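You operate a simulated robot arm through the tools that you are given. There is no shell and no other tool.

Carry out the task below with a simulated robot arm. There is one attempt and no reset: what you move stays moved.

TASK
Put things in order on the top of the press bench. At the end: the green and white block is in the blue kits bin; the blue adapter stands on top of the gold drift; the red brush cap from the top of the press bench stands where the red tag block (marked "HOLD") stood; the red tag block from the top of the press bench stands where the green and white block stood; whatever was shut is shut again. Leave all else as you found it, and nothing knocked over.

Only the result counts: the job must be done as asked and must still hold three seconds after the hand-in. Knocking over, shifting, dropping, spilling or breaking anything else fails it. Lids that push on must go on centred and level and be pressed home; caps that screw on are set level and turned clockwise until they are tight.

THE ROBOT
A 5-joint arm with a two-finger parallel gripper, fixed in place. Base frame: the origin is at the foot of the arm, x ahead of it, y to its left, z up; the work surface is at about z = 0. Units: m, degrees, N and s.
With the tool pointing down near the work surface it reaches from about 0.26 to 0.6 m from the base axis. Its first joint turns from -66.0 to 66.0 degrees. The tool tilts only in the upright plane through the base axis and itself; it spins freely about its own axis. Payload 1.57 kg.
Tool frame: the origin (TCP) lies between the finger pads and is the grasp point; the fingertips stand 0.03 m ahead of it; z points along the fingers, y is the line along which they close. Largest opening 0.08 m; finger width 0.017, thickness 0.012; the body of the gripper, 0.04 by 0.082 m, starts 0.08 m behind the TCP.
Orientation is that of the tool frame in the base frame, as a unit quaternion [x, y, z, w]. With the fingers straight down and closing along the base's y, the tool's x points along the base's -x, its y along +y and its z along -z.

THE INTERFACE
- The arm moves only by the tool drive_tool. Its argument "motion" is one flat list of numbers, 7 for each row, row after row: the finger opening in cm, from 0 to 8, then the shift along the tool's x, y, z in cm, then the turn, a rotation vector about the tool's x, y, z in degrees. In form: [hand, dx, dy, dz, rx, ry, rz, hand, dx, dy, dz, rx, ry, rz, ...]. A call has 1 to 20 rows; each row shifts and turns the commanded pose from where the row before left it, along the tool's axes as they then stand. A row lasts 0.2 s, in which the tool goes at most 0.05 m and 8.6 degrees; a call with a longer step from one row to the next is refused whole, and so is a gripper value outside its range. A pose out of reach is approached as far as the arm can. The call stops where the force on the tool passes 40 N (or 10 N more than at its start, if that is more) or the arm is blocked; 0.2 s more then pass. Each finger travels about 0.153 m/s and halts on what it meets, pressing with about 35 N; the grip force reading is that of the motor and also rises with nothing between the fingers. The clock runs only during rows and for 0.2 s after the last one: add rows that do not move to give the fingers time. It gives the time, the measured TCP pose, the force on the tool (base axes), the opening and the grip force at its end, in the units of the frame above (readings bear some noise), with the torque about the TCP (base axes, N m) and any sound that the robot's microphone picked up.
- Cameras (640 x 400 px; columns grow to the right, rows downward): "scene" is fixed at [0.0326, 0.3999, 0.53]; the picture's right is [-0.78, -0.63, 0.00], its down [-0.41, 0.50, -0.77] and it looks along [0.48, -0.59, -0.64] (base axes); focal length 263 px, centre (320, 200). "wrist" rides on the gripper at [0.072, -0.007, -0.122] in the tool frame; the picture's right is [0.09, 1.00, 0.00], its down [-0.84, 0.08, -0.54] and it looks along [-0.54, 0.05, 0.84] (tool axes); focal length 238 px, centre (320, 200). There is no depth. A picture from a camera that has moved, and an enlarged one, comes with that camera's place and axes in the base frame and with its lens. The place of the scene camera against the robot may be out by one fixed shift of up to 0.018 m in any direction.
- get_image(camera): a new picture of that camera. It takes no simulated time.
- zoom(camera, box): a new picture of the part [left, top, right, bottom] of that camera's present view, enlarged. It takes no simulated time.
- close_job(): hands the job in; it is judged then, once.

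Nothing tells you positions but the pictures and the camera data. Unless the task says otherwise, let go and move clear before handing in.

The tools are called after "Request:" by a JSON object that holds its "name" and its "arguments". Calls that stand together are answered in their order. drive_tool: Moves the arm, as the interface text tells. Its arguments: {"type":"object","properties":{"motion":{"type":"array"}},"required":["motion"]} The other tools are called the same way: get_image (camera) takes a picture; zoom (camera, box) takes an enlarged picture of a part of a camera's view; close_job () hands the job in.

At the start:

```text
clock: 0.0
ee_pos: [0.4051, -0.0589, 0.3008]
orientation: [0.0, 1.0, 0.0, 0.0]
wrist_force: [-0.5, -0.2, 0.3]
wrist_torque: [-0.01, -0.03, -0.01]
grip_width: 0.0799
grip_force: 0.1
```

scene: 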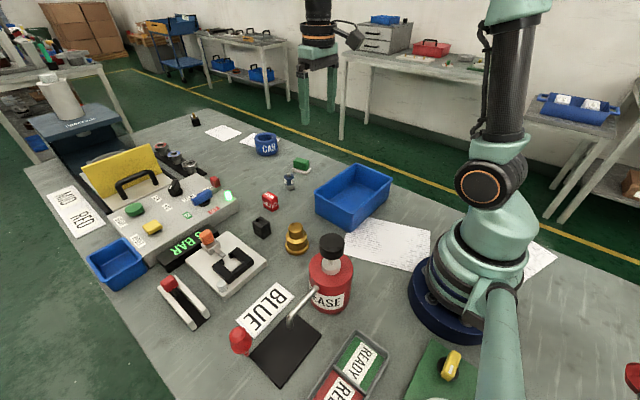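
wrist: 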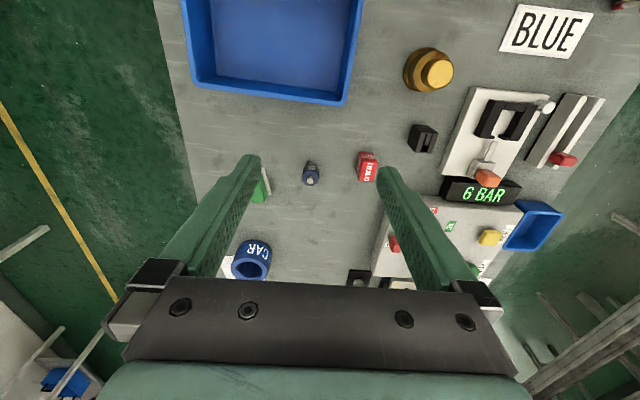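

I see the bench with a control panel, a blue bin, a gold stepped drift, a red tag block, a small blue adapter and a green/white block. I'll zoom in for details before moving.

Request:
{"name": "zoom", "arguments": {"camera": "scene", "box": [220, 120, 420, 245]}}

Request:
{"name": "zoom", "arguments": {"camera": "scene", "box": [60, 130, 260, 255]}}

Request:
{"name": "zoom", "arguments": {"camera": "scene", "box": [80, 220, 360, 395]}}

Request:
{"name": "zoom", "arguments": {"camera": "scene", "box": [300, 225, 640, 400]}}

Request:
{"name": "zoom", "arguments": {"camera": "wrist", "box": [220, 80, 420, 290]}}

Request:
{"name": "zoom", "arguments": {"camera": "wrist", "box": [380, 60, 640, 290]}}

```text
3.20 times, centred on (320, 182) of scene
camera zoom: at [0.0326, 0.3999, 0.53], right [-0.78, -0.63, 0.0], down [-0.41, 0.5, -0.77], along [0.48, -0.59, -0.64], focal length 840 px, centre (320, 256)
```

zoom: 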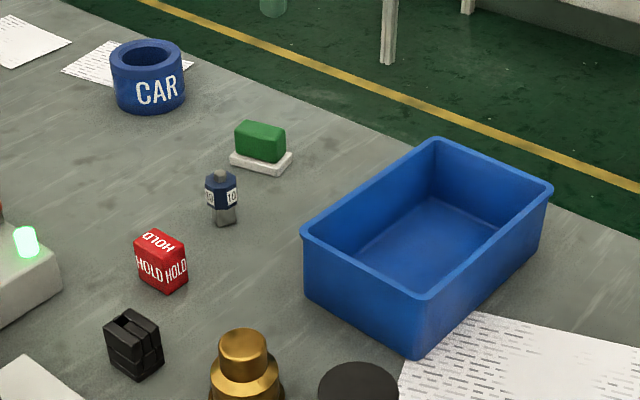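

```text
3.20 times, centred on (160, 192) of scene
camera zoom: at [0.0326, 0.3999, 0.53], right [-0.78, -0.63, 0.0], down [-0.41, 0.5, -0.77], along [0.48, -0.59, -0.64], focal length 840 px, centre (832, 224)
```

zoom: 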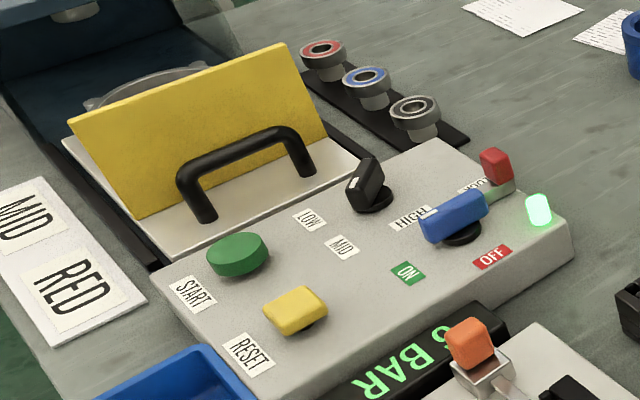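

```text
2.29 times, centred on (220, 308) of scene
camera zoom: at [0.0326, 0.3999, 0.53], right [-0.78, -0.63, 0.0], down [-0.41, 0.5, -0.77], along [0.48, -0.59, -0.64], focal length 600 px, centre (549, -46)
```

zoom: 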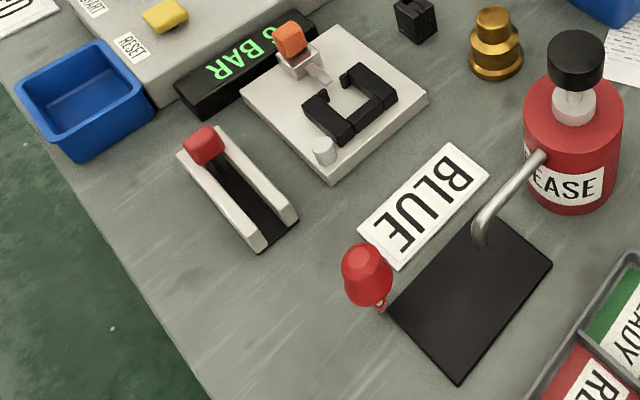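

```text
1.88 times, centred on (470, 312) of scene
camera zoom: at [0.0326, 0.3999, 0.53], right [-0.78, -0.63, 0.0], down [-0.41, 0.5, -0.77], along [0.48, -0.59, -0.64], focal length 494 px, centre (38, -12)
```

zoom: 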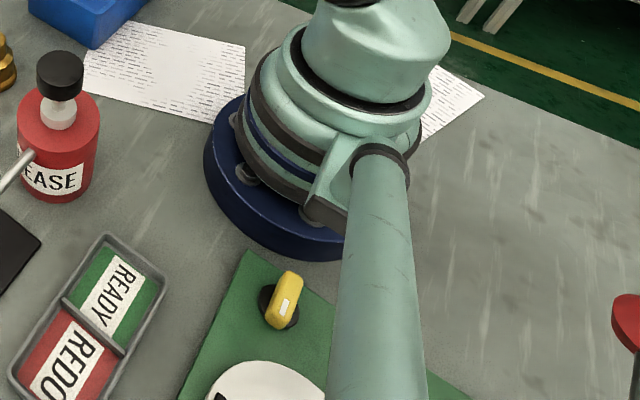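

```text
1.90 times, centred on (320, 185) of wrist
camera zoom: at [0.3324, -0.0664, 0.4233], right [-0.09, 1.0, 0.0], down [0.84, 0.08, 0.54], along [0.54, 0.05, -0.84], focal length 454 px, centre (320, 229)
```

zoom: 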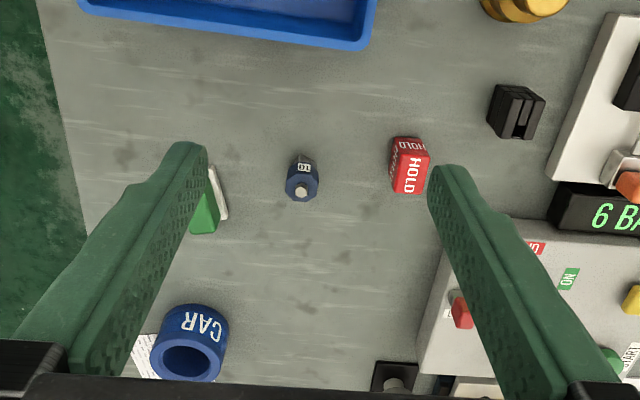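

```text
1.74 times, centred on (510, 175) of wrist
camera zoom: at [0.3324, -0.0664, 0.4233], right [-0.09, 1.0, 0.0], down [0.84, 0.08, 0.54], along [0.54, 0.05, -0.84], focal length 414 px, centre (-10, 244)
```

zoom: 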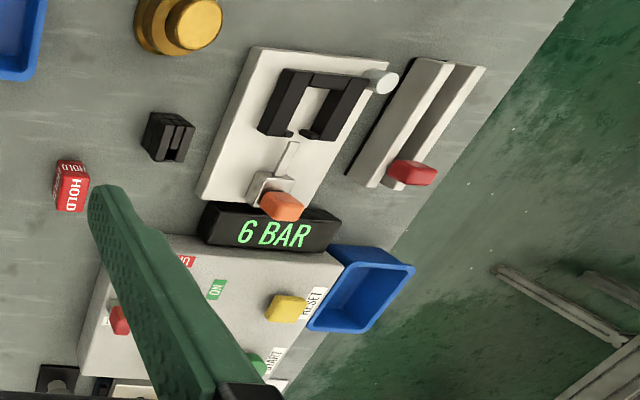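

I can't identify the red brush cap yet, so I'll zoom in on the remaining regions.

Request:
{"name": "zoom", "arguments": {"camera": "scene", "box": [0, 60, 200, 185]}}

Request:
{"name": "zoom", "arguments": {"camera": "scene", "box": [150, 90, 310, 190]}}

Request:
{"name": "zoom", "arguments": {"camera": "scene", "box": [520, 220, 640, 400]}}

Request:
{"name": "zoom", "arguments": {"camera": "scene", "box": [330, 0, 640, 190]}}

Request:
{"name": "zoom", "arguments": {"camera": "scene", "box": [150, 170, 250, 235]}}

Request:
{"name": "zoom", "arguments": {"camera": "wrist", "box": [160, 0, 420, 110]}}

```text
3.20 times, centred on (100, 122) of scene
camera zoom: at [0.0326, 0.3999, 0.53], right [-0.78, -0.63, 0.0], down [-0.41, 0.5, -0.77], along [0.48, -0.59, -0.64], focal length 840 px, centre (1024, 448)
```

zoom: 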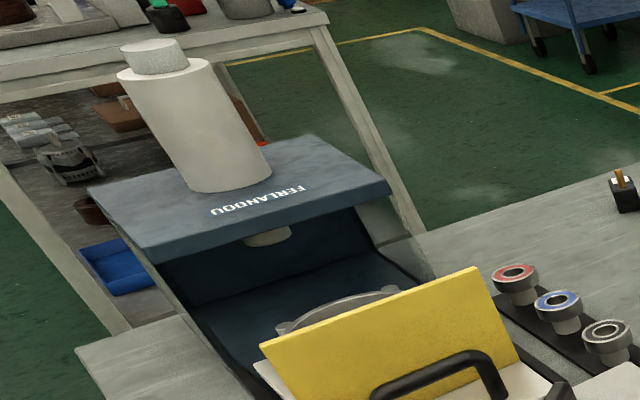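

```text
4.00 times, centred on (230, 140) of scene
camera zoom: at [0.0326, 0.3999, 0.53], right [-0.78, -0.63, 0.0], down [-0.41, 0.5, -0.77], along [0.48, -0.59, -0.64], focal length 1051 px, centre (680, 440)
```

zoom: 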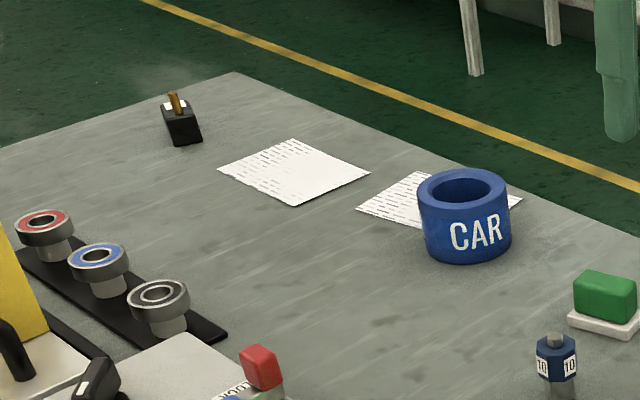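

```text
2.22 times, centred on (580, 310) of scene
camera zoom: at [0.0326, 0.3999, 0.53], right [-0.78, -0.63, 0.0], down [-0.41, 0.5, -0.77], along [0.48, -0.59, -0.64], focal length 584 px, centre (-258, -44)
```

zoom: 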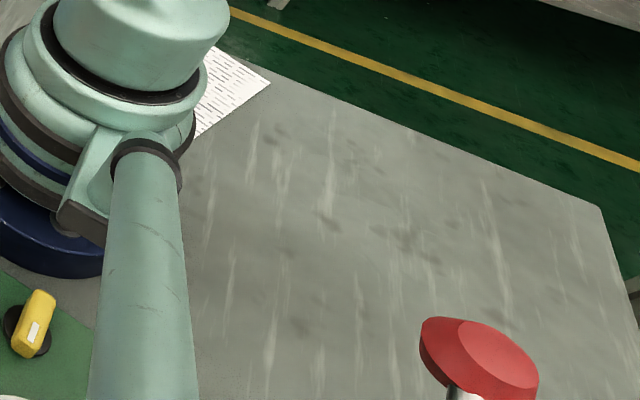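

```text
2.06 times, centred on (485, 95) of scene
camera zoom: at [0.0326, 0.3999, 0.53], right [-0.78, -0.63, 0.0], down [-0.41, 0.5, -0.77], along [0.48, -0.59, -0.64], focal length 542 px, centre (-21, 417)
```

zoom: 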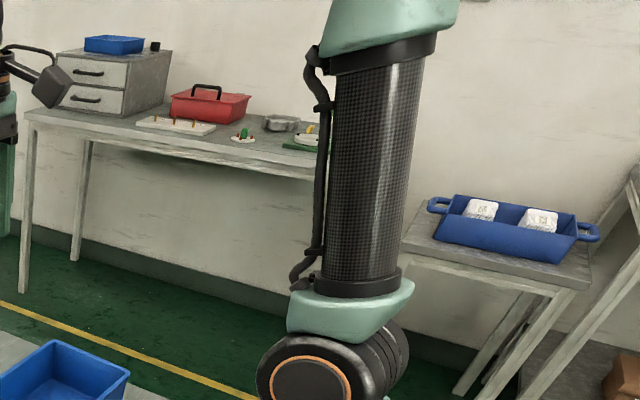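

```text
6.15 times, centred on (200, 202) of scene
camera zoom: at [0.0326, 0.3999, 0.53], right [-0.78, -0.63, 0.0], down [-0.41, 0.5, -0.77], along [0.48, -0.59, -0.64], focal length 1616 px, centre (1058, 185)
```

zoom: 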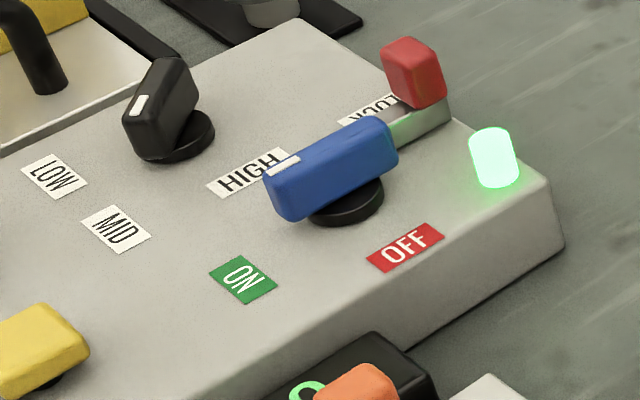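

```text
2.46 times, centred on (290, 55) of wrist
camera zoom: at [0.3324, -0.0664, 0.4233], right [-0.09, 1.0, 0.0], down [0.84, 0.08, 0.54], along [0.54, 0.05, -0.84], focal length 587 px, centre (394, 557)
```

zoom: 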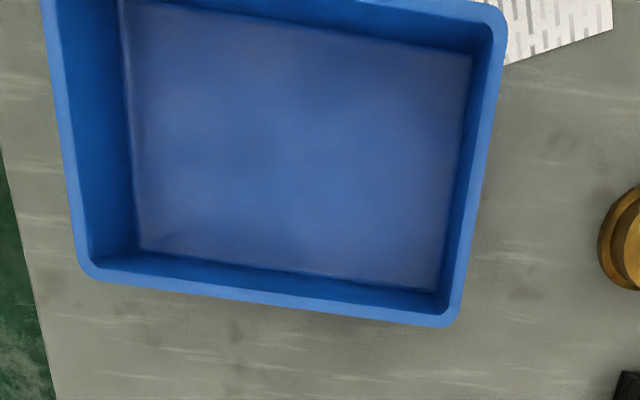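

The brush cap isn't visible yet, so I'll raise the arm and spin the wrist camera around to search the bench, including the parts hidden from the scene camera.

Request:
{"name": "drive_tool", "arguments": {"motion": [8, 0, 0, -4, 0, 0, 0, 8, 0, 0, -4, 0, 0, 0, 8, 0, 0, 0, 0, 0, 8.5, 8, 0, 0, 0, 0, 0, 8.5, 8, 0, 0, 0, 0, 0, 8.5, 8, 0, 0, 0, 0, 0, 8.5, 8, 0, 0, 0, 0, 0, 8.5, 8, 0, 0, 0, 0, 0, 8.5, 8, 0, 0, 0, 0, 0, 8.5, 8, 0, 0, 0, 0, 0, 8.5, 8, 0, 0, 0, 0, 0, 8.5, 8, 0, 0, 0, 0, 0, 8.5, 8, 0, 0, 0, 0, 0, 5, 8, 0, 0, 0, 0, 0, 0]}}

Request:
{"name": "get_image", "arguments": {"camera": "wrist"}}

Request:
{"name": "get_image", "arguments": {"camera": "scene"}}

```text
clock: 3.0
ee_pos: [0.4052, -0.0587, 0.3817]
orientation: [0.708, 0.706, 0.0, 0.0]
wrist_force: [-0.5, 0.7, 0.4]
wrist_torque: [0.01, 0.02, 0.02]
grip_width: 0.0801
grip_force: 0.1
```

```text
taken
camera wrist: at [0.3976, 0.0121, 0.504], right [1.0, 0.09, 0.0], down [0.08, -0.84, 0.54], along [0.05, -0.54, -0.84], focal length 238 px, centre (320, 200)
```

wrist: 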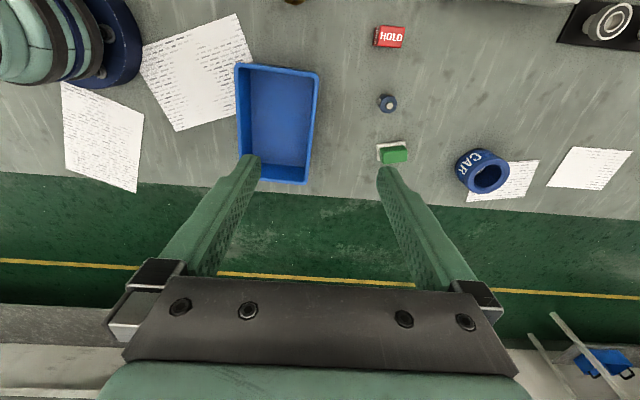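

```text
taken
```

scene: 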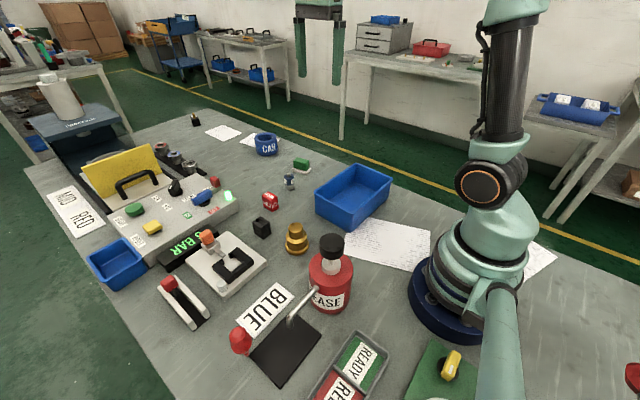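

The -y side shows no brush cap. Next I'll swing the camera to view the +y side.

Request:
{"name": "drive_tool", "arguments": {"motion": [8, 0, 0, 0, 0, 0, -8.5, 8, 0, 0, 0, 0, 0, -8.5, 8, 0, 0, 0, 0, 0, -8.5, 8, 0, 0, 0, 0, 0, -8.5, 8, 0, 0, 0, 0, 0, -8.5, 8, 0, 0, 0, 0, 0, -8.5, 8, 0, 0, 0, 0, 0, -8.5, 8, 0, 0, 0, 0, 0, -8.5, 8, 0, 0, 0, 0, 0, -8.5, 8, 0, 0, 0, 0, 0, -8.5, 8, 0, 0, 0, 0, 0, -8.5, 8, 0, 0, 0, 0, 0, -8.5, 8, 0, 0, 0, 0, 0, -8.5, 8, 0, 0, 0, 0, 0, -8.5, 8, 0, 0, 0, 0, 0, -8.5, 8, 0, 0, 0, 0, 0, -8.5, 8, 0, 0, 0, 0, 0, -8.5, 8, 0, 0, 0, 0, 0, -8.5, 8, 0, 0, 0, 0, 0, -8.5, 8, 0, 0, 0, 0, 0, -8.5]}}

Request:
{"name": "get_image", "arguments": {"camera": "wrist"}}

```text
clock: 7.2
ee_pos: [0.4052, -0.0589, 0.3822]
orientation: [-0.644, 0.765, 0.001, 0.0]
wrist_force: [0.0, 0.1, -0.9]
wrist_torque: [0.03, 0.0, 0.0]
grip_width: 0.0798
grip_force: 0.0
```

```text
taken
camera wrist: at [0.3985, -0.132, 0.5041], right [-1.0, 0.08, 0.0], down [0.07, 0.84, 0.54], along [0.04, 0.54, -0.84], focal length 238 px, centre (320, 200)
```

wrist: 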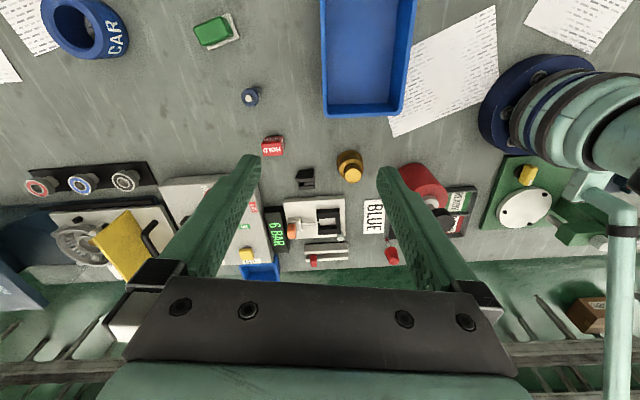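

Request:
{"name": "zoom", "arguments": {"camera": "wrist", "box": [0, 140, 250, 300]}}

Request:
{"name": "zoom", "arguments": {"camera": "wrist", "box": [230, 130, 410, 290]}}

Request:
{"name": "zoom", "arguments": {"camera": "wrist", "box": [380, 140, 640, 290]}}

Request:
{"name": "zoom", "arguments": {"camera": "wrist", "box": [0, 0, 250, 110]}}

```text
2.50 times, centred on (125, 220) of wrist
camera zoom: at [0.3985, -0.132, 0.5041], right [-1.0, 0.08, 0.0], down [0.07, 0.84, 0.54], along [0.04, 0.54, -0.84], focal length 596 px, centre (808, 150)
```

zoom: 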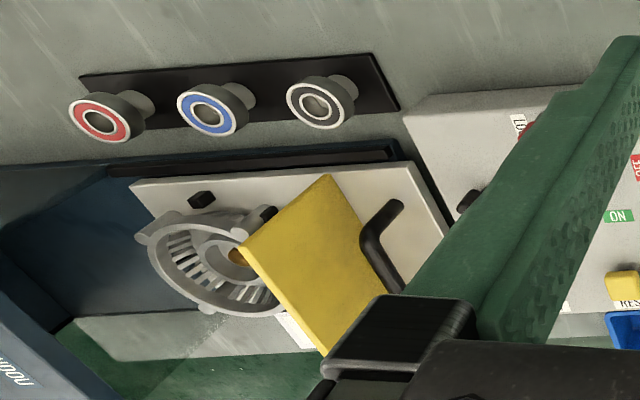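

```text
2.50 times, centred on (320, 210) of wrist
camera zoom: at [0.3985, -0.132, 0.5041], right [-1.0, 0.08, 0.0], down [0.07, 0.84, 0.54], along [0.04, 0.54, -0.84], focal length 596 px, centre (320, 175)
```

zoom: 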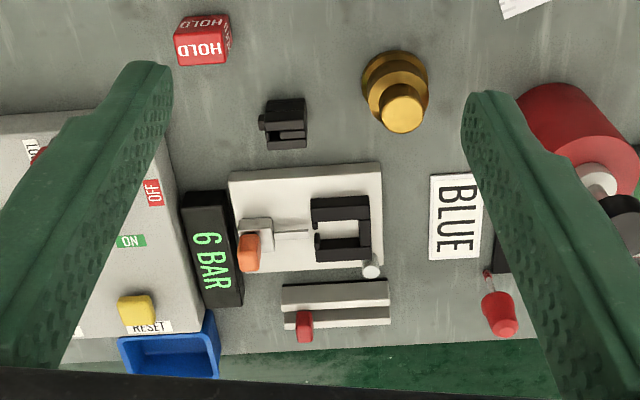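

```text
2.46 times, centred on (510, 215) of wrist
camera zoom: at [0.3985, -0.132, 0.5041], right [-1.0, 0.08, 0.0], down [0.07, 0.84, 0.54], along [0.04, 0.54, -0.84], focal length 587 px, centre (-148, 163)
```

zoom: 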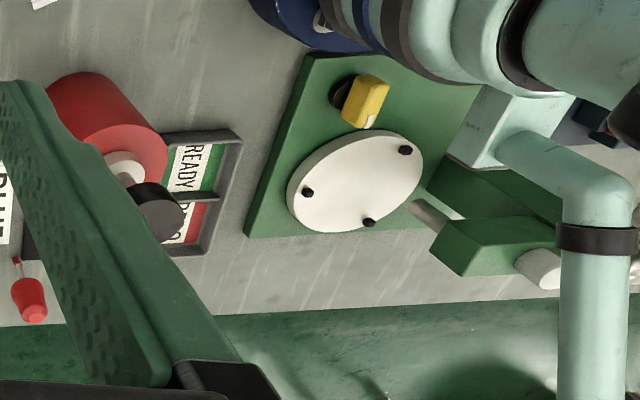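

```text
2.56 times, centred on (125, 55) of wrist
camera zoom: at [0.3985, -0.132, 0.5041], right [-1.0, 0.08, 0.0], down [0.07, 0.84, 0.54], along [0.04, 0.54, -0.84], focal length 610 px, centre (819, 571)
```

zoom: 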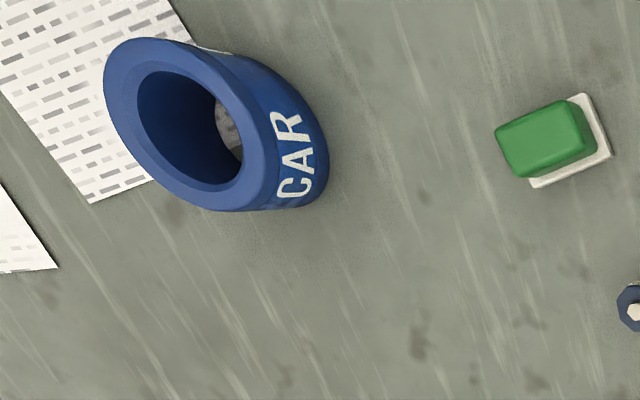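

No loose brush cap is visible yet, so I'm taking a closer look at the fixtures.

Request:
{"name": "zoom", "arguments": {"camera": "scene", "box": [150, 220, 280, 335]}}

Request:
{"name": "zoom", "arguments": {"camera": "scene", "box": [215, 300, 335, 395]}}

Request:
{"name": "zoom", "arguments": {"camera": "scene", "box": [240, 180, 320, 260]}}

Request:
{"name": "zoom", "arguments": {"camera": "scene", "box": [380, 330, 500, 400]}}

Request:
{"name": "zoom", "arguments": {"camera": "scene", "box": [70, 220, 170, 300]}}

Request:
{"name": "zoom", "arguments": {"camera": "wrist", "box": [260, 160, 360, 280]}}

```text
3.48 times, centred on (215, 278) of scene
camera zoom: at [0.0326, 0.3999, 0.53], right [-0.78, -0.63, 0.0], down [-0.41, 0.5, -0.77], along [0.48, -0.59, -0.64], focal length 914 px, centre (685, -70)
```

zoom: 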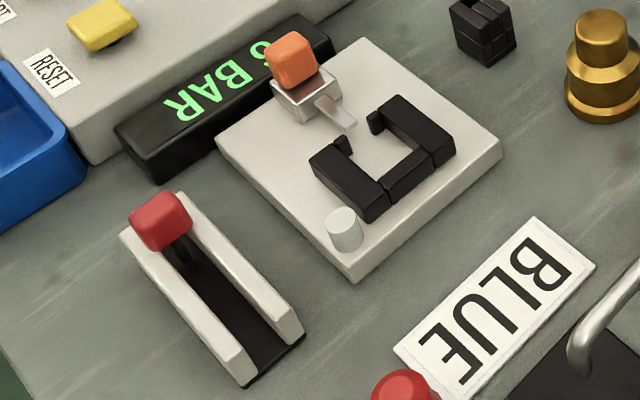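

```text
4.21 times, centred on (275, 348) of scene
camera zoom: at [0.0326, 0.3999, 0.53], right [-0.78, -0.63, 0.0], down [-0.41, 0.5, -0.77], along [0.48, -0.59, -0.64], focal length 1106 px, centre (510, -421)
```

zoom: 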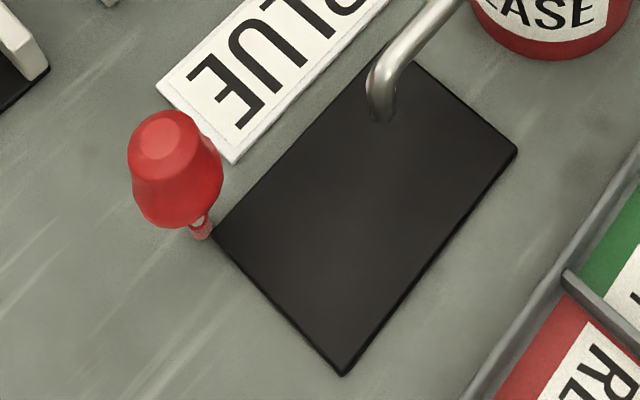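

```text
5.00 times, centred on (280, 220) of scene
camera zoom: at [0.0326, 0.3999, 0.53], right [-0.78, -0.63, 0.0], down [-0.41, 0.5, -0.77], along [0.48, -0.59, -0.64], focal length 1313 px, centre (520, 100)
```

zoom: 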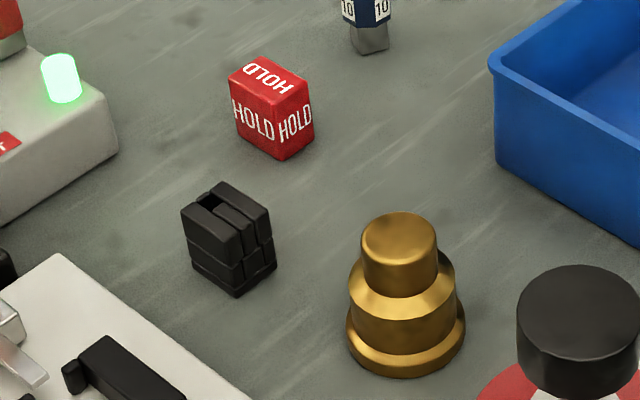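

```text
5.33 times, centred on (440, 365) of scene
camera zoom: at [0.0326, 0.3999, 0.53], right [-0.78, -0.63, 0.0], down [-0.41, 0.5, -0.77], along [0.48, -0.59, -0.64], focal length 1401 px, centre (-320, -680)
```

zoom: 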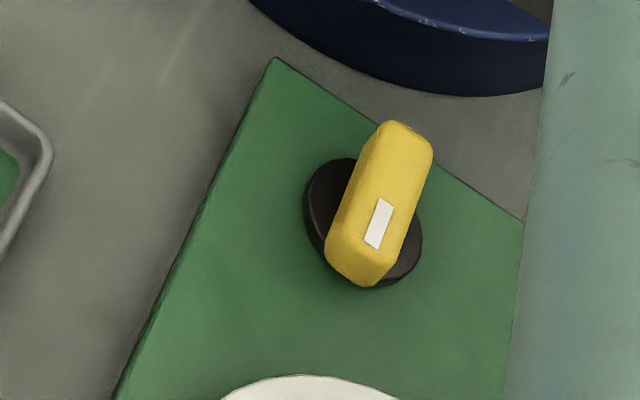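

```text
5.00 times, centred on (120, 260) of scene
camera zoom: at [0.0326, 0.3999, 0.53], right [-0.78, -0.63, 0.0], down [-0.41, 0.5, -0.77], along [0.48, -0.59, -0.64], focal length 1313 px, centre (1320, -100)
```

zoom: 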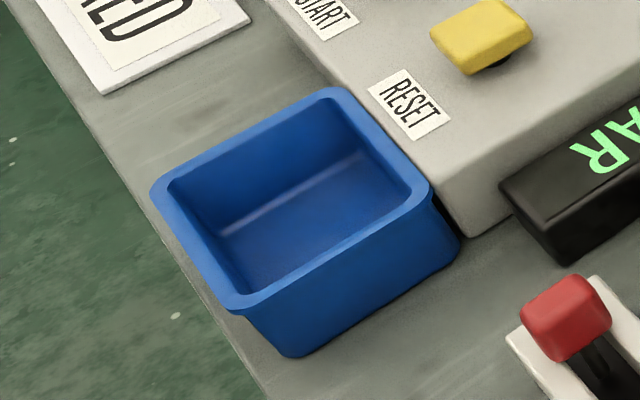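

```text
3.33 times, centred on (310, 220) of wrist
camera zoom: at [0.3985, -0.132, 0.5041], right [-1.0, 0.08, 0.0], down [0.07, 0.84, 0.54], along [0.04, 0.54, -0.84], focal length 794 px, centre (353, 133)
```

zoom: 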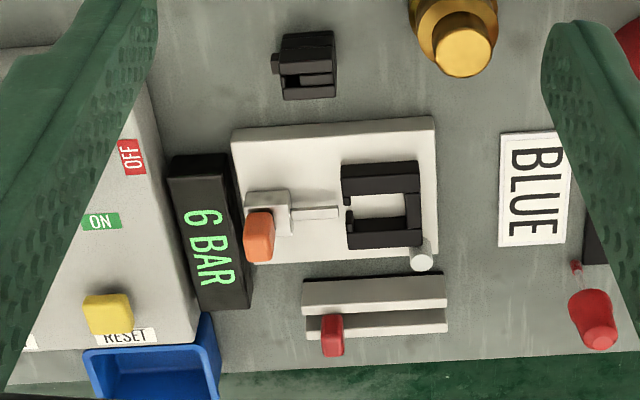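

There's a red bulb-shaped cap on a thin stem near (0.23, 0.32). I'll move closer to identify it with the wrist camera.

Request:
{"name": "drive_tool", "arguments": {"motion": [8, -3.15, 2.32, 1.0, 0, 0, 0, 8, -3.15, 2.32, 1.0, 0, 0, 0, 8, -3.15, 2.32, 1.0, 0, 0, 0, 8, -3.15, 2.32, 1.0, 0, 0, 0, 8, -3.15, 2.32, 1.0, 0, 0, 0, 8, -3.15, 2.32, 1.0, 0, 0, 0, 8, 0, 0, 0, 0, 0, 0]}}

Request:
{"name": "get_image", "arguments": {"camera": "wrist"}}

Request:
{"name": "zoom", "arguments": {"camera": "wrist", "box": [240, 60, 400, 270]}}

```text
clock: 8.8
ee_pos: [0.3001, 0.1478, 0.3207]
orientation: [-0.643, 0.766, 0.001, 0.0]
wrist_force: [-0.2, -0.6, 0.3]
wrist_torque: [0.0, 0.0, 0.01]
grip_width: 0.0802
grip_force: 0.1
```

```text
taken
camera wrist: at [0.2931, 0.0756, 0.4432], right [-1.0, 0.08, 0.0], down [0.07, 0.84, 0.54], along [0.04, 0.54, -0.84], focal length 238 px, centre (320, 200)
```

wrist: 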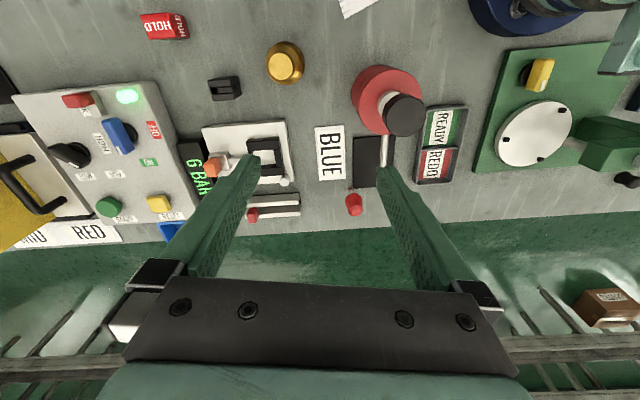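

```text
1.90 times, centred on (320, 165) of wrist
camera zoom: at [0.2931, 0.0756, 0.4432], right [-1.0, 0.08, 0.0], down [0.07, 0.84, 0.54], along [0.04, 0.54, -0.84], focal length 454 px, centre (320, 267)
```

zoom: 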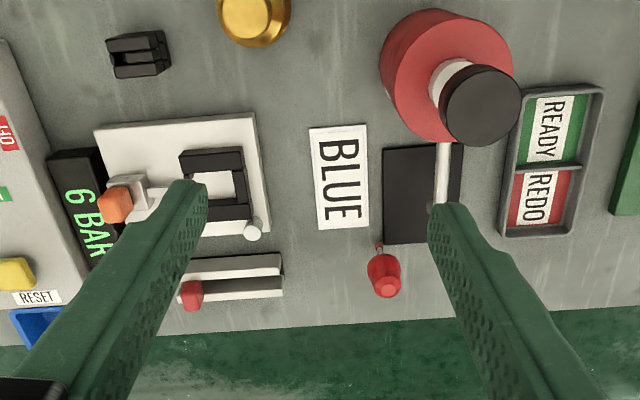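

Request:
{"name": "zoom", "arguments": {"camera": "wrist", "box": [325, 170, 385, 225]}}

Request:
{"name": "zoom", "arguments": {"camera": "wrist", "box": [0, 70, 200, 250]}}

Request:
{"name": "zoom", "arguments": {"camera": "wrist", "box": [200, 30, 320, 230]}}

Request:
{"name": "get_image", "arguments": {"camera": "scene"}}

```text
7.27 times, centred on (355, 198) of wrist
camera zoom: at [0.2931, 0.0756, 0.4432], right [-1.0, 0.08, 0.0], down [0.07, 0.84, 0.54], along [0.04, 0.54, -0.84], focal length 1734 px, centre (66, 218)
```

zoom: 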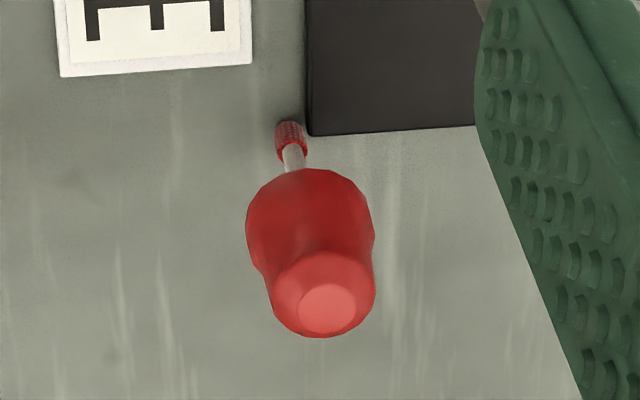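

```text
2.22 times, centred on (100, 160) of wrist
camera zoom: at [0.2931, 0.0756, 0.4432], right [-1.0, 0.08, 0.0], down [0.07, 0.84, 0.54], along [0.04, 0.54, -0.84], focal length 530 px, centre (809, 289)
```

zoom: 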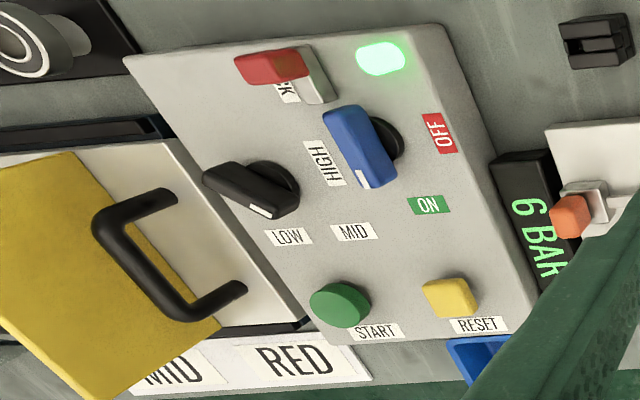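

```text
2.00 times, centred on (260, 130) of wrist
camera zoom: at [0.2931, 0.0756, 0.4432], right [-1.0, 0.08, 0.0], down [0.07, 0.84, 0.54], along [0.04, 0.54, -0.84], focal length 477 px, centre (440, 340)
```

zoom: 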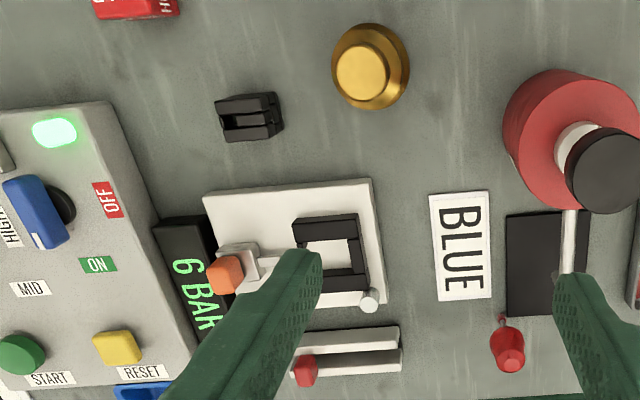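

```text
taken
```

scene: 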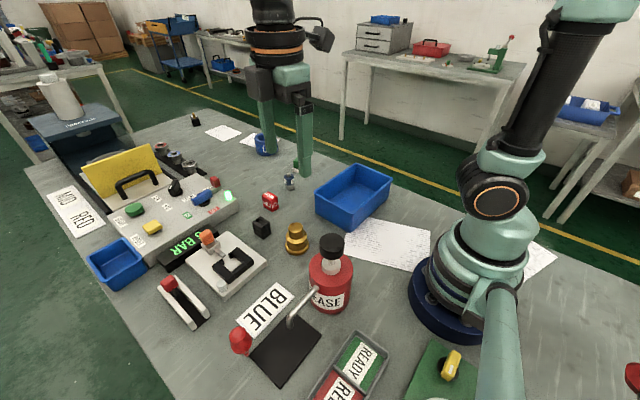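

The zoom renders crisp detail, so I'll zoom harder on the ambiguous items.

Request:
{"name": "zoom", "arguments": {"camera": "wrist", "box": [345, 182, 369, 197]}}

Request:
{"name": "zoom", "arguments": {"camera": "wrist", "box": [200, 70, 250, 105]}}

Request:
{"name": "zoom", "arguments": {"camera": "scene", "box": [225, 320, 275, 365]}}

Request:
{"name": "zoom", "arguments": {"camera": "scene", "box": [245, 210, 280, 242]}}

Request:
{"name": "zoom", "arguments": {"camera": "scene", "box": [70, 135, 185, 205]}}

Request:
{"name": "zoom", "arguments": {"camera": "scene", "box": [150, 265, 220, 335]}}

```text
16.00 times, centred on (357, 190) of wrist
camera zoom: at [0.2931, 0.0756, 0.4432], right [-1.0, 0.08, 0.0], down [0.07, 0.84, 0.54], along [0.04, 0.54, -0.84], focal length 3814 px, centre (-272, 368)
```

zoom: 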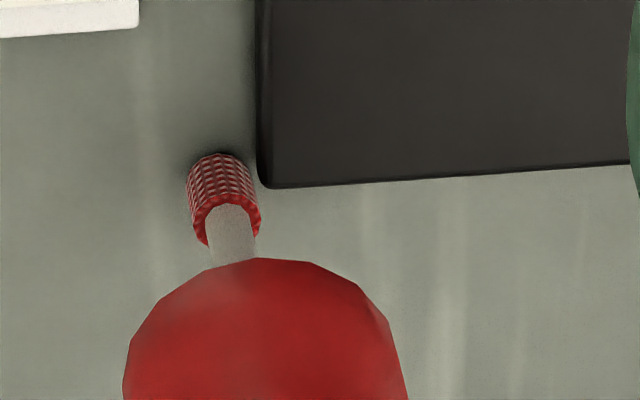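

```text
11.43 times, centred on (225, 88) of wrist
camera zoom: at [0.2931, 0.0756, 0.4432], right [-1.0, 0.08, 0.0], down [0.07, 0.84, 0.54], along [0.04, 0.54, -0.84], focal length 2724 px, centre (1406, 1486)
```

zoom: 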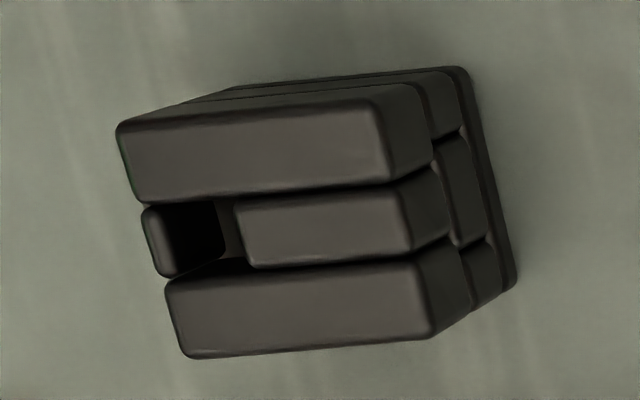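

```text
8.89 times, centred on (250, 342) of scene
camera zoom: at [0.0326, 0.3999, 0.53], right [-0.78, -0.63, 0.0], down [-0.41, 0.5, -0.77], along [0.48, -0.59, -0.64], focal length 2335 px, centre (942, -1067)
```

zoom: 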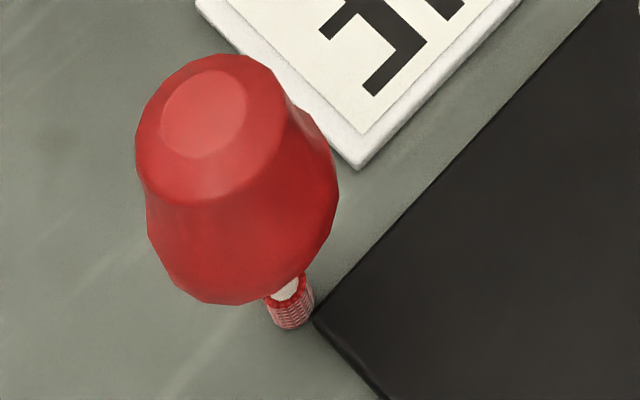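

```text
12.50 times, centred on (262, 226) of scene
camera zoom: at [0.0326, 0.3999, 0.53], right [-0.78, -0.63, 0.0], down [-0.41, 0.5, -0.77], along [0.48, -0.59, -0.64], focal length 3283 px, centre (1039, -125)
```

zoom: 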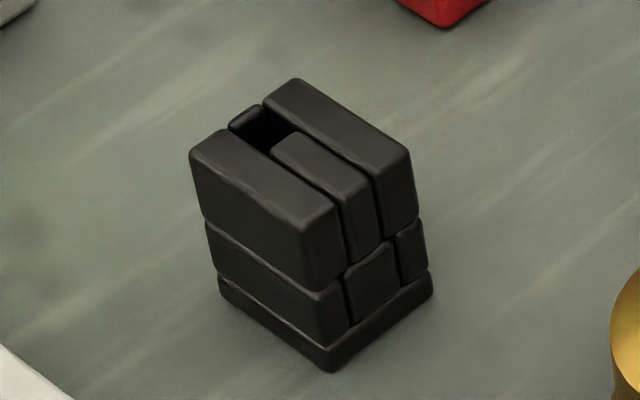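

```text
5.57 times, centred on (128, 170) of scene
camera zoom: at [0.0326, 0.3999, 0.53], right [-0.78, -0.63, 0.0], down [-0.41, 0.5, -0.77], along [0.48, -0.59, -0.64], focal length 1462 px, centre (1391, 367)
```

zoom: 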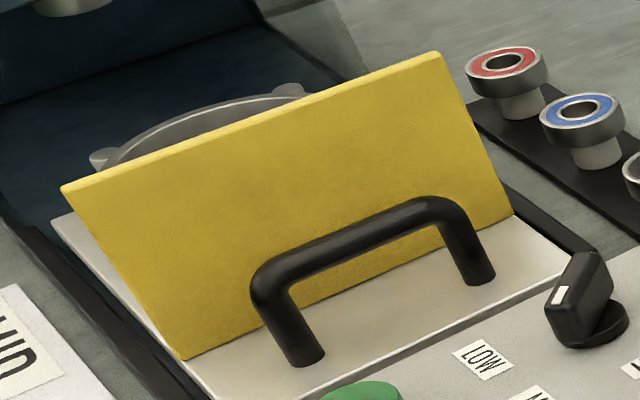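

```text
5.71 times, centred on (185, 300) of scene
camera zoom: at [0.0326, 0.3999, 0.53], right [-0.78, -0.63, 0.0], down [-0.41, 0.5, -0.77], along [0.48, -0.59, -0.64], focal length 1501 px, centre (1091, -371)
```

zoom: 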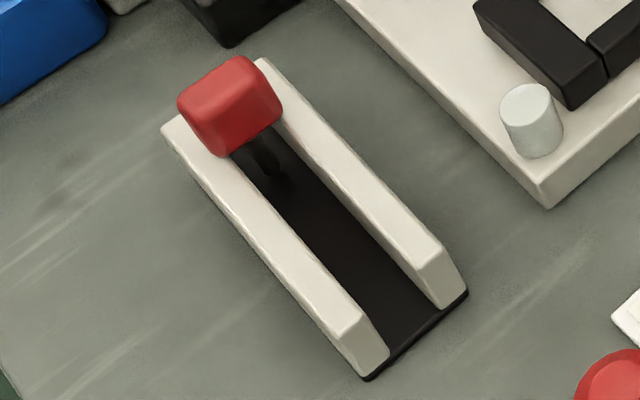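

I'll check the background tables for a similar item that would tell me what a "brush cap" looks like.

Request:
{"name": "zoom", "arguments": {"camera": "scene", "box": [350, 10, 530, 100]}}

Request:
{"name": "zoom", "arguments": {"camera": "scene", "box": [0, 10, 130, 100]}}

Request:
{"name": "zoom", "arguments": {"camera": "scene", "box": [130, 5, 300, 110]}}

Request:
{"name": "zoom", "arguments": {"camera": "scene", "box": [520, 80, 640, 210]}}

Request:
{"name": "zoom", "arguments": {"camera": "scene", "box": [0, 90, 80, 160]}}

Request:
{"name": "zoom", "arguments": {"camera": "scene", "box": [600, 330, 640, 400]}}

```text
3.56 times, centred on (440, 55) of scene
camera zoom: at [0.0326, 0.3999, 0.53], right [-0.78, -0.63, 0.0], down [-0.41, 0.5, -0.77], along [0.48, -0.59, -0.64], focal length 934 px, centre (-107, 716)
```

zoom: 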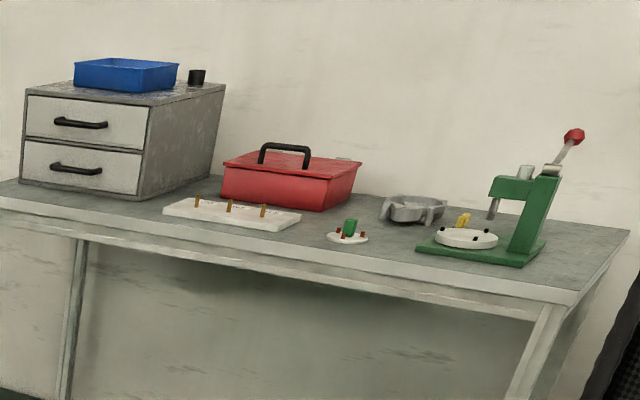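

```text
4.44 times, centred on (65, 55) of scene
camera zoom: at [0.0326, 0.3999, 0.53], right [-0.78, -0.63, 0.0], down [-0.41, 0.5, -0.77], along [0.48, -0.59, -0.64], focal length 1167 px, centre (1453, 844)
```

zoom: 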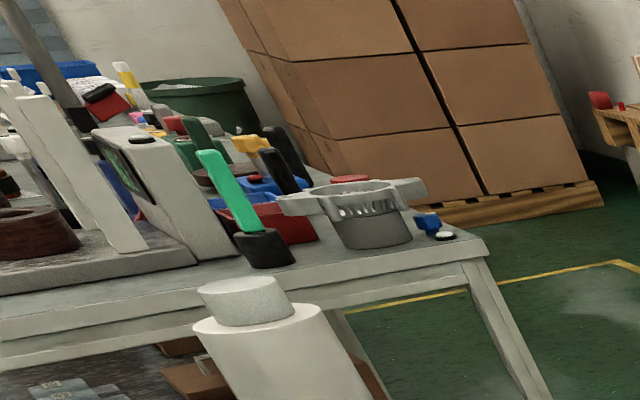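

```text
3.76 times, centred on (215, 58) of scene
camera zoom: at [0.0326, 0.3999, 0.53], right [-0.78, -0.63, 0.0], down [-0.41, 0.5, -0.77], along [0.48, -0.59, -0.64], focal length 989 px, centre (715, 736)
```

zoom: 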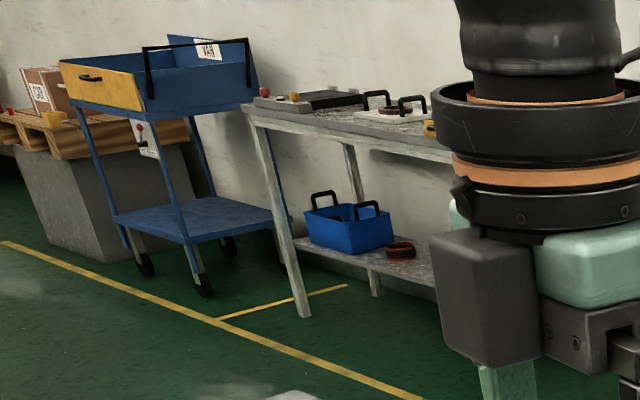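

```text
3.08 times, centred on (580, 145) of scene
camera zoom: at [0.0326, 0.3999, 0.53], right [-0.78, -0.63, 0.0], down [-0.41, 0.5, -0.77], along [0.48, -0.59, -0.64], focal length 808 px, centre (-480, 369)
```

zoom: 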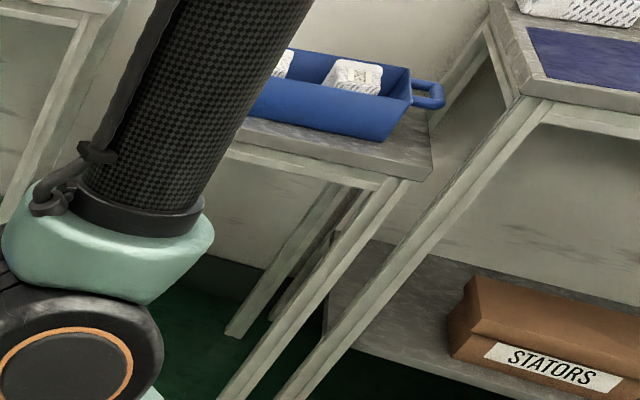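

```text
5.71 times, centred on (40, 125) of scene
camera zoom: at [0.0326, 0.3999, 0.53], right [-0.78, -0.63, 0.0], down [-0.41, 0.5, -0.77], along [0.48, -0.59, -0.64], focal length 1501 px, centre (1920, 629)
```

zoom: 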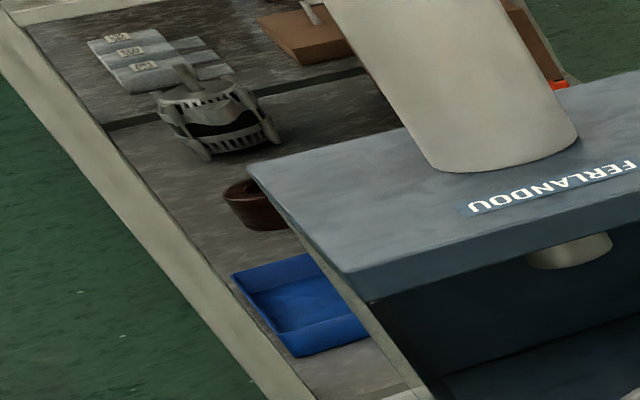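

```text
5.71 times, centred on (620, 365) of scene
camera zoom: at [0.0326, 0.3999, 0.53], right [-0.78, -0.63, 0.0], down [-0.41, 0.5, -0.77], along [0.48, -0.59, -0.64], focal length 1501 px, centre (-1394, -743)
```

zoom: 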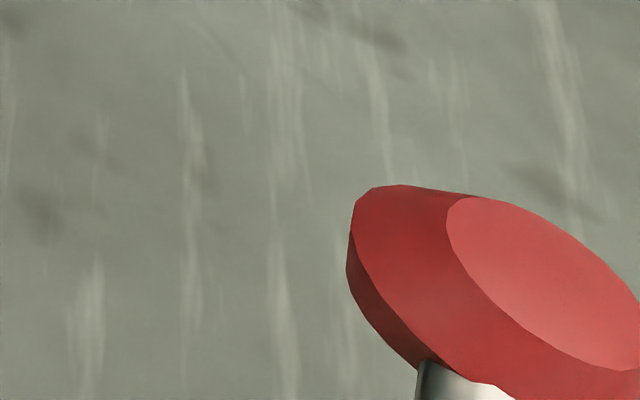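

I'll reposition to look forward over the panel, guard and press area and search there too.

Request:
{"name": "drive_tool", "arguments": {"motion": [8, 0.97, -4.2, -1, 0, 0, 0, 8, 0.97, -4.2, -1, 0, 0, 0, 8, 0.97, -4.2, -1, 0, 0, 0, 8, 0, 0, 0, 0, 0, 8, 8, 0, 0, 0, 0, 0, 8, 8, 0, 0, 0, 0, 0, 8, 8, 0, 0, 0, 0, 0, 8, 8, 0, 0, 0, 0, 0, 8, 8, 0, 0, 0, 0, 0, 8, 8, 0, 0, 0, 0, 0, 8, 8, 0, 0, 0, 0, 0, 8, 8, 0, 0, 0, 0, 0, 8, 8, 0, 0, 0, 0, 0, 8, 8, 0, 0, 0, 0, 0, 0]}}

Request:
{"name": "get_image", "arguments": {"camera": "wrist"}}

Request:
{"name": "zoom", "arguments": {"camera": "wrist", "box": [240, 100, 400, 280]}}

Request:
{"name": "zoom", "arguments": {"camera": "wrist", "box": [390, 0, 640, 290]}}

```text
clock: 11.8
ee_pos: [0.4198, 0.101, 0.3491]
orientation: [0.002, 1.0, 0.0, 0.0]
wrist_force: [0.2, -0.6, 0.8]
wrist_torque: [-0.02, -0.01, -0.01]
grip_width: 0.0801
grip_force: 0.1
```

```text
taken
camera wrist: at [0.3469, 0.0935, 0.4736], right [-0.09, 1.0, 0.0], down [0.84, 0.08, 0.54], along [0.54, 0.05, -0.84], focal length 238 px, centre (320, 200)
```

wrist: 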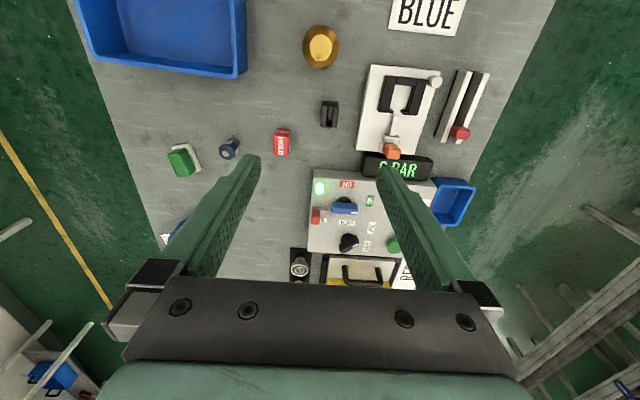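

```text
2.22 times, centred on (320, 190) of wrist
camera zoom: at [0.3469, 0.0935, 0.4736], right [-0.09, 1.0, 0.0], down [0.84, 0.08, 0.54], along [0.54, 0.05, -0.84], focal length 530 px, centre (320, 222)
```

zoom: 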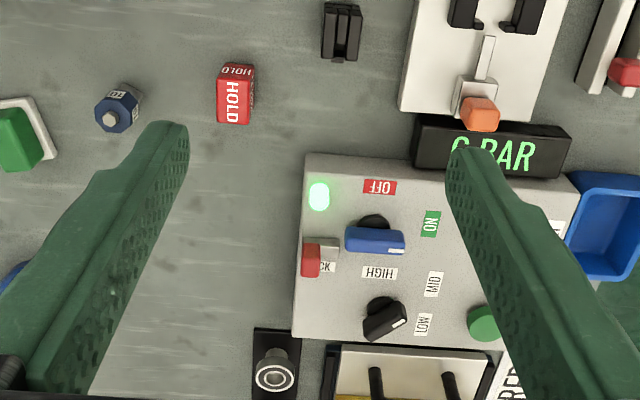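

```text
1.38 times, centred on (515, 145) of wrist
camera zoom: at [0.3469, 0.0935, 0.4736], right [-0.09, 1.0, 0.0], down [0.84, 0.08, 0.54], along [0.54, 0.05, -0.84], focal length 329 px, centre (51, 276)
```

zoom: 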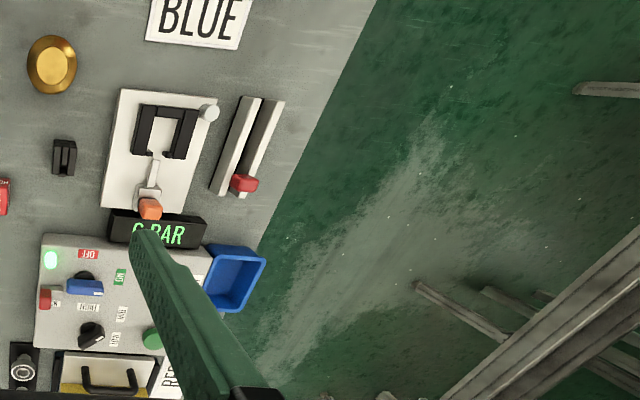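

Still nothing in this view. I'll turn the camera to look back toward the base, to see the hidden faces of the bins and objects.

Request:
{"name": "drive_tool", "arguments": {"motion": [8, -2, -3.75, 0, 0, 0, 8.5, 8, -2, -3.75, 0, 0, 0, 0, 8, -2, -3.75, 0, 0, 0, 0, 8, -2, -3.75, 0, 0, 0, 0, 8, 0, 0, 0, 0, 0, 8.5, 8, 0, 0, 0, 0, 0, 8.5, 8, 0, 0, 0, 0, 0, 8.5, 8, 0, 0, 0, 0, 0, 8.5, 8, 0, 0, 0, 0, 0, 8.5, 8, 0, 0, 0, 0, 0, 8.5, 8, 0, 0, 0, 0, 0, 8.5, 8, 0, 0, 0, 0, 0, 8.5, 8, 0, 0, 0, 0, 0, 8.5, 8, 0, 0, 0, 0, 0, 8.5, 8, 0, 0, 0, 0, 0, 8.5, 8, 0, 0, 0, 0, 0, 8.5, 8, 0, 0, 0, 0, 0, 8.5, 8, 0, 0, 0, 0, 0, 8.5, 8, 0, 0, 0, 0, 0, 8.5]}}

Request:
{"name": "drive_tool", "arguments": {"motion": [8, 0, 0, 0, 0, 0, 8.5, 8, 0, 0, 0, 0, 0, 8.5, 8, 0, 0, 0, 0, 0, 8.5, 8, 0, 0, 0, 0, 0, 8.5, 8, 0, 0, 0, 0, 0, 1.5, 8, 0, 0, 0, 0, 0, 0]}}

Request:
{"name": "get_image", "arguments": {"camera": "wrist"}}

```text
clock: 15.8
ee_pos: [0.4822, -0.0574, 0.3512]
orientation: [0.928, 0.373, 0.001, 0.0]
wrist_force: [1.1, -0.3, 0.4]
wrist_torque: [0.02, -0.02, 0.0]
grip_width: 0.0799
grip_force: 0.0
```

```text
clock: 17.2
ee_pos: [0.4828, -0.0565, 0.3504]
orientation: [0.997, 0.073, 0.0, 0.0]
wrist_force: [-0.4, -0.7, 0.3]
wrist_torque: [0.0, -0.01, -0.01]
grip_width: 0.08
grip_force: 0.1
```

```text
taken
camera wrist: at [0.552, -0.0406, 0.4733], right [0.24, -0.97, 0.0], down [-0.82, -0.2, 0.54], along [-0.53, -0.13, -0.84], focal length 238 px, centre (320, 200)
```

wrist: 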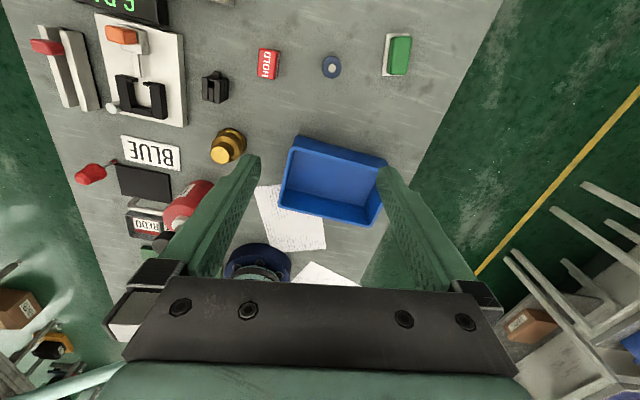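

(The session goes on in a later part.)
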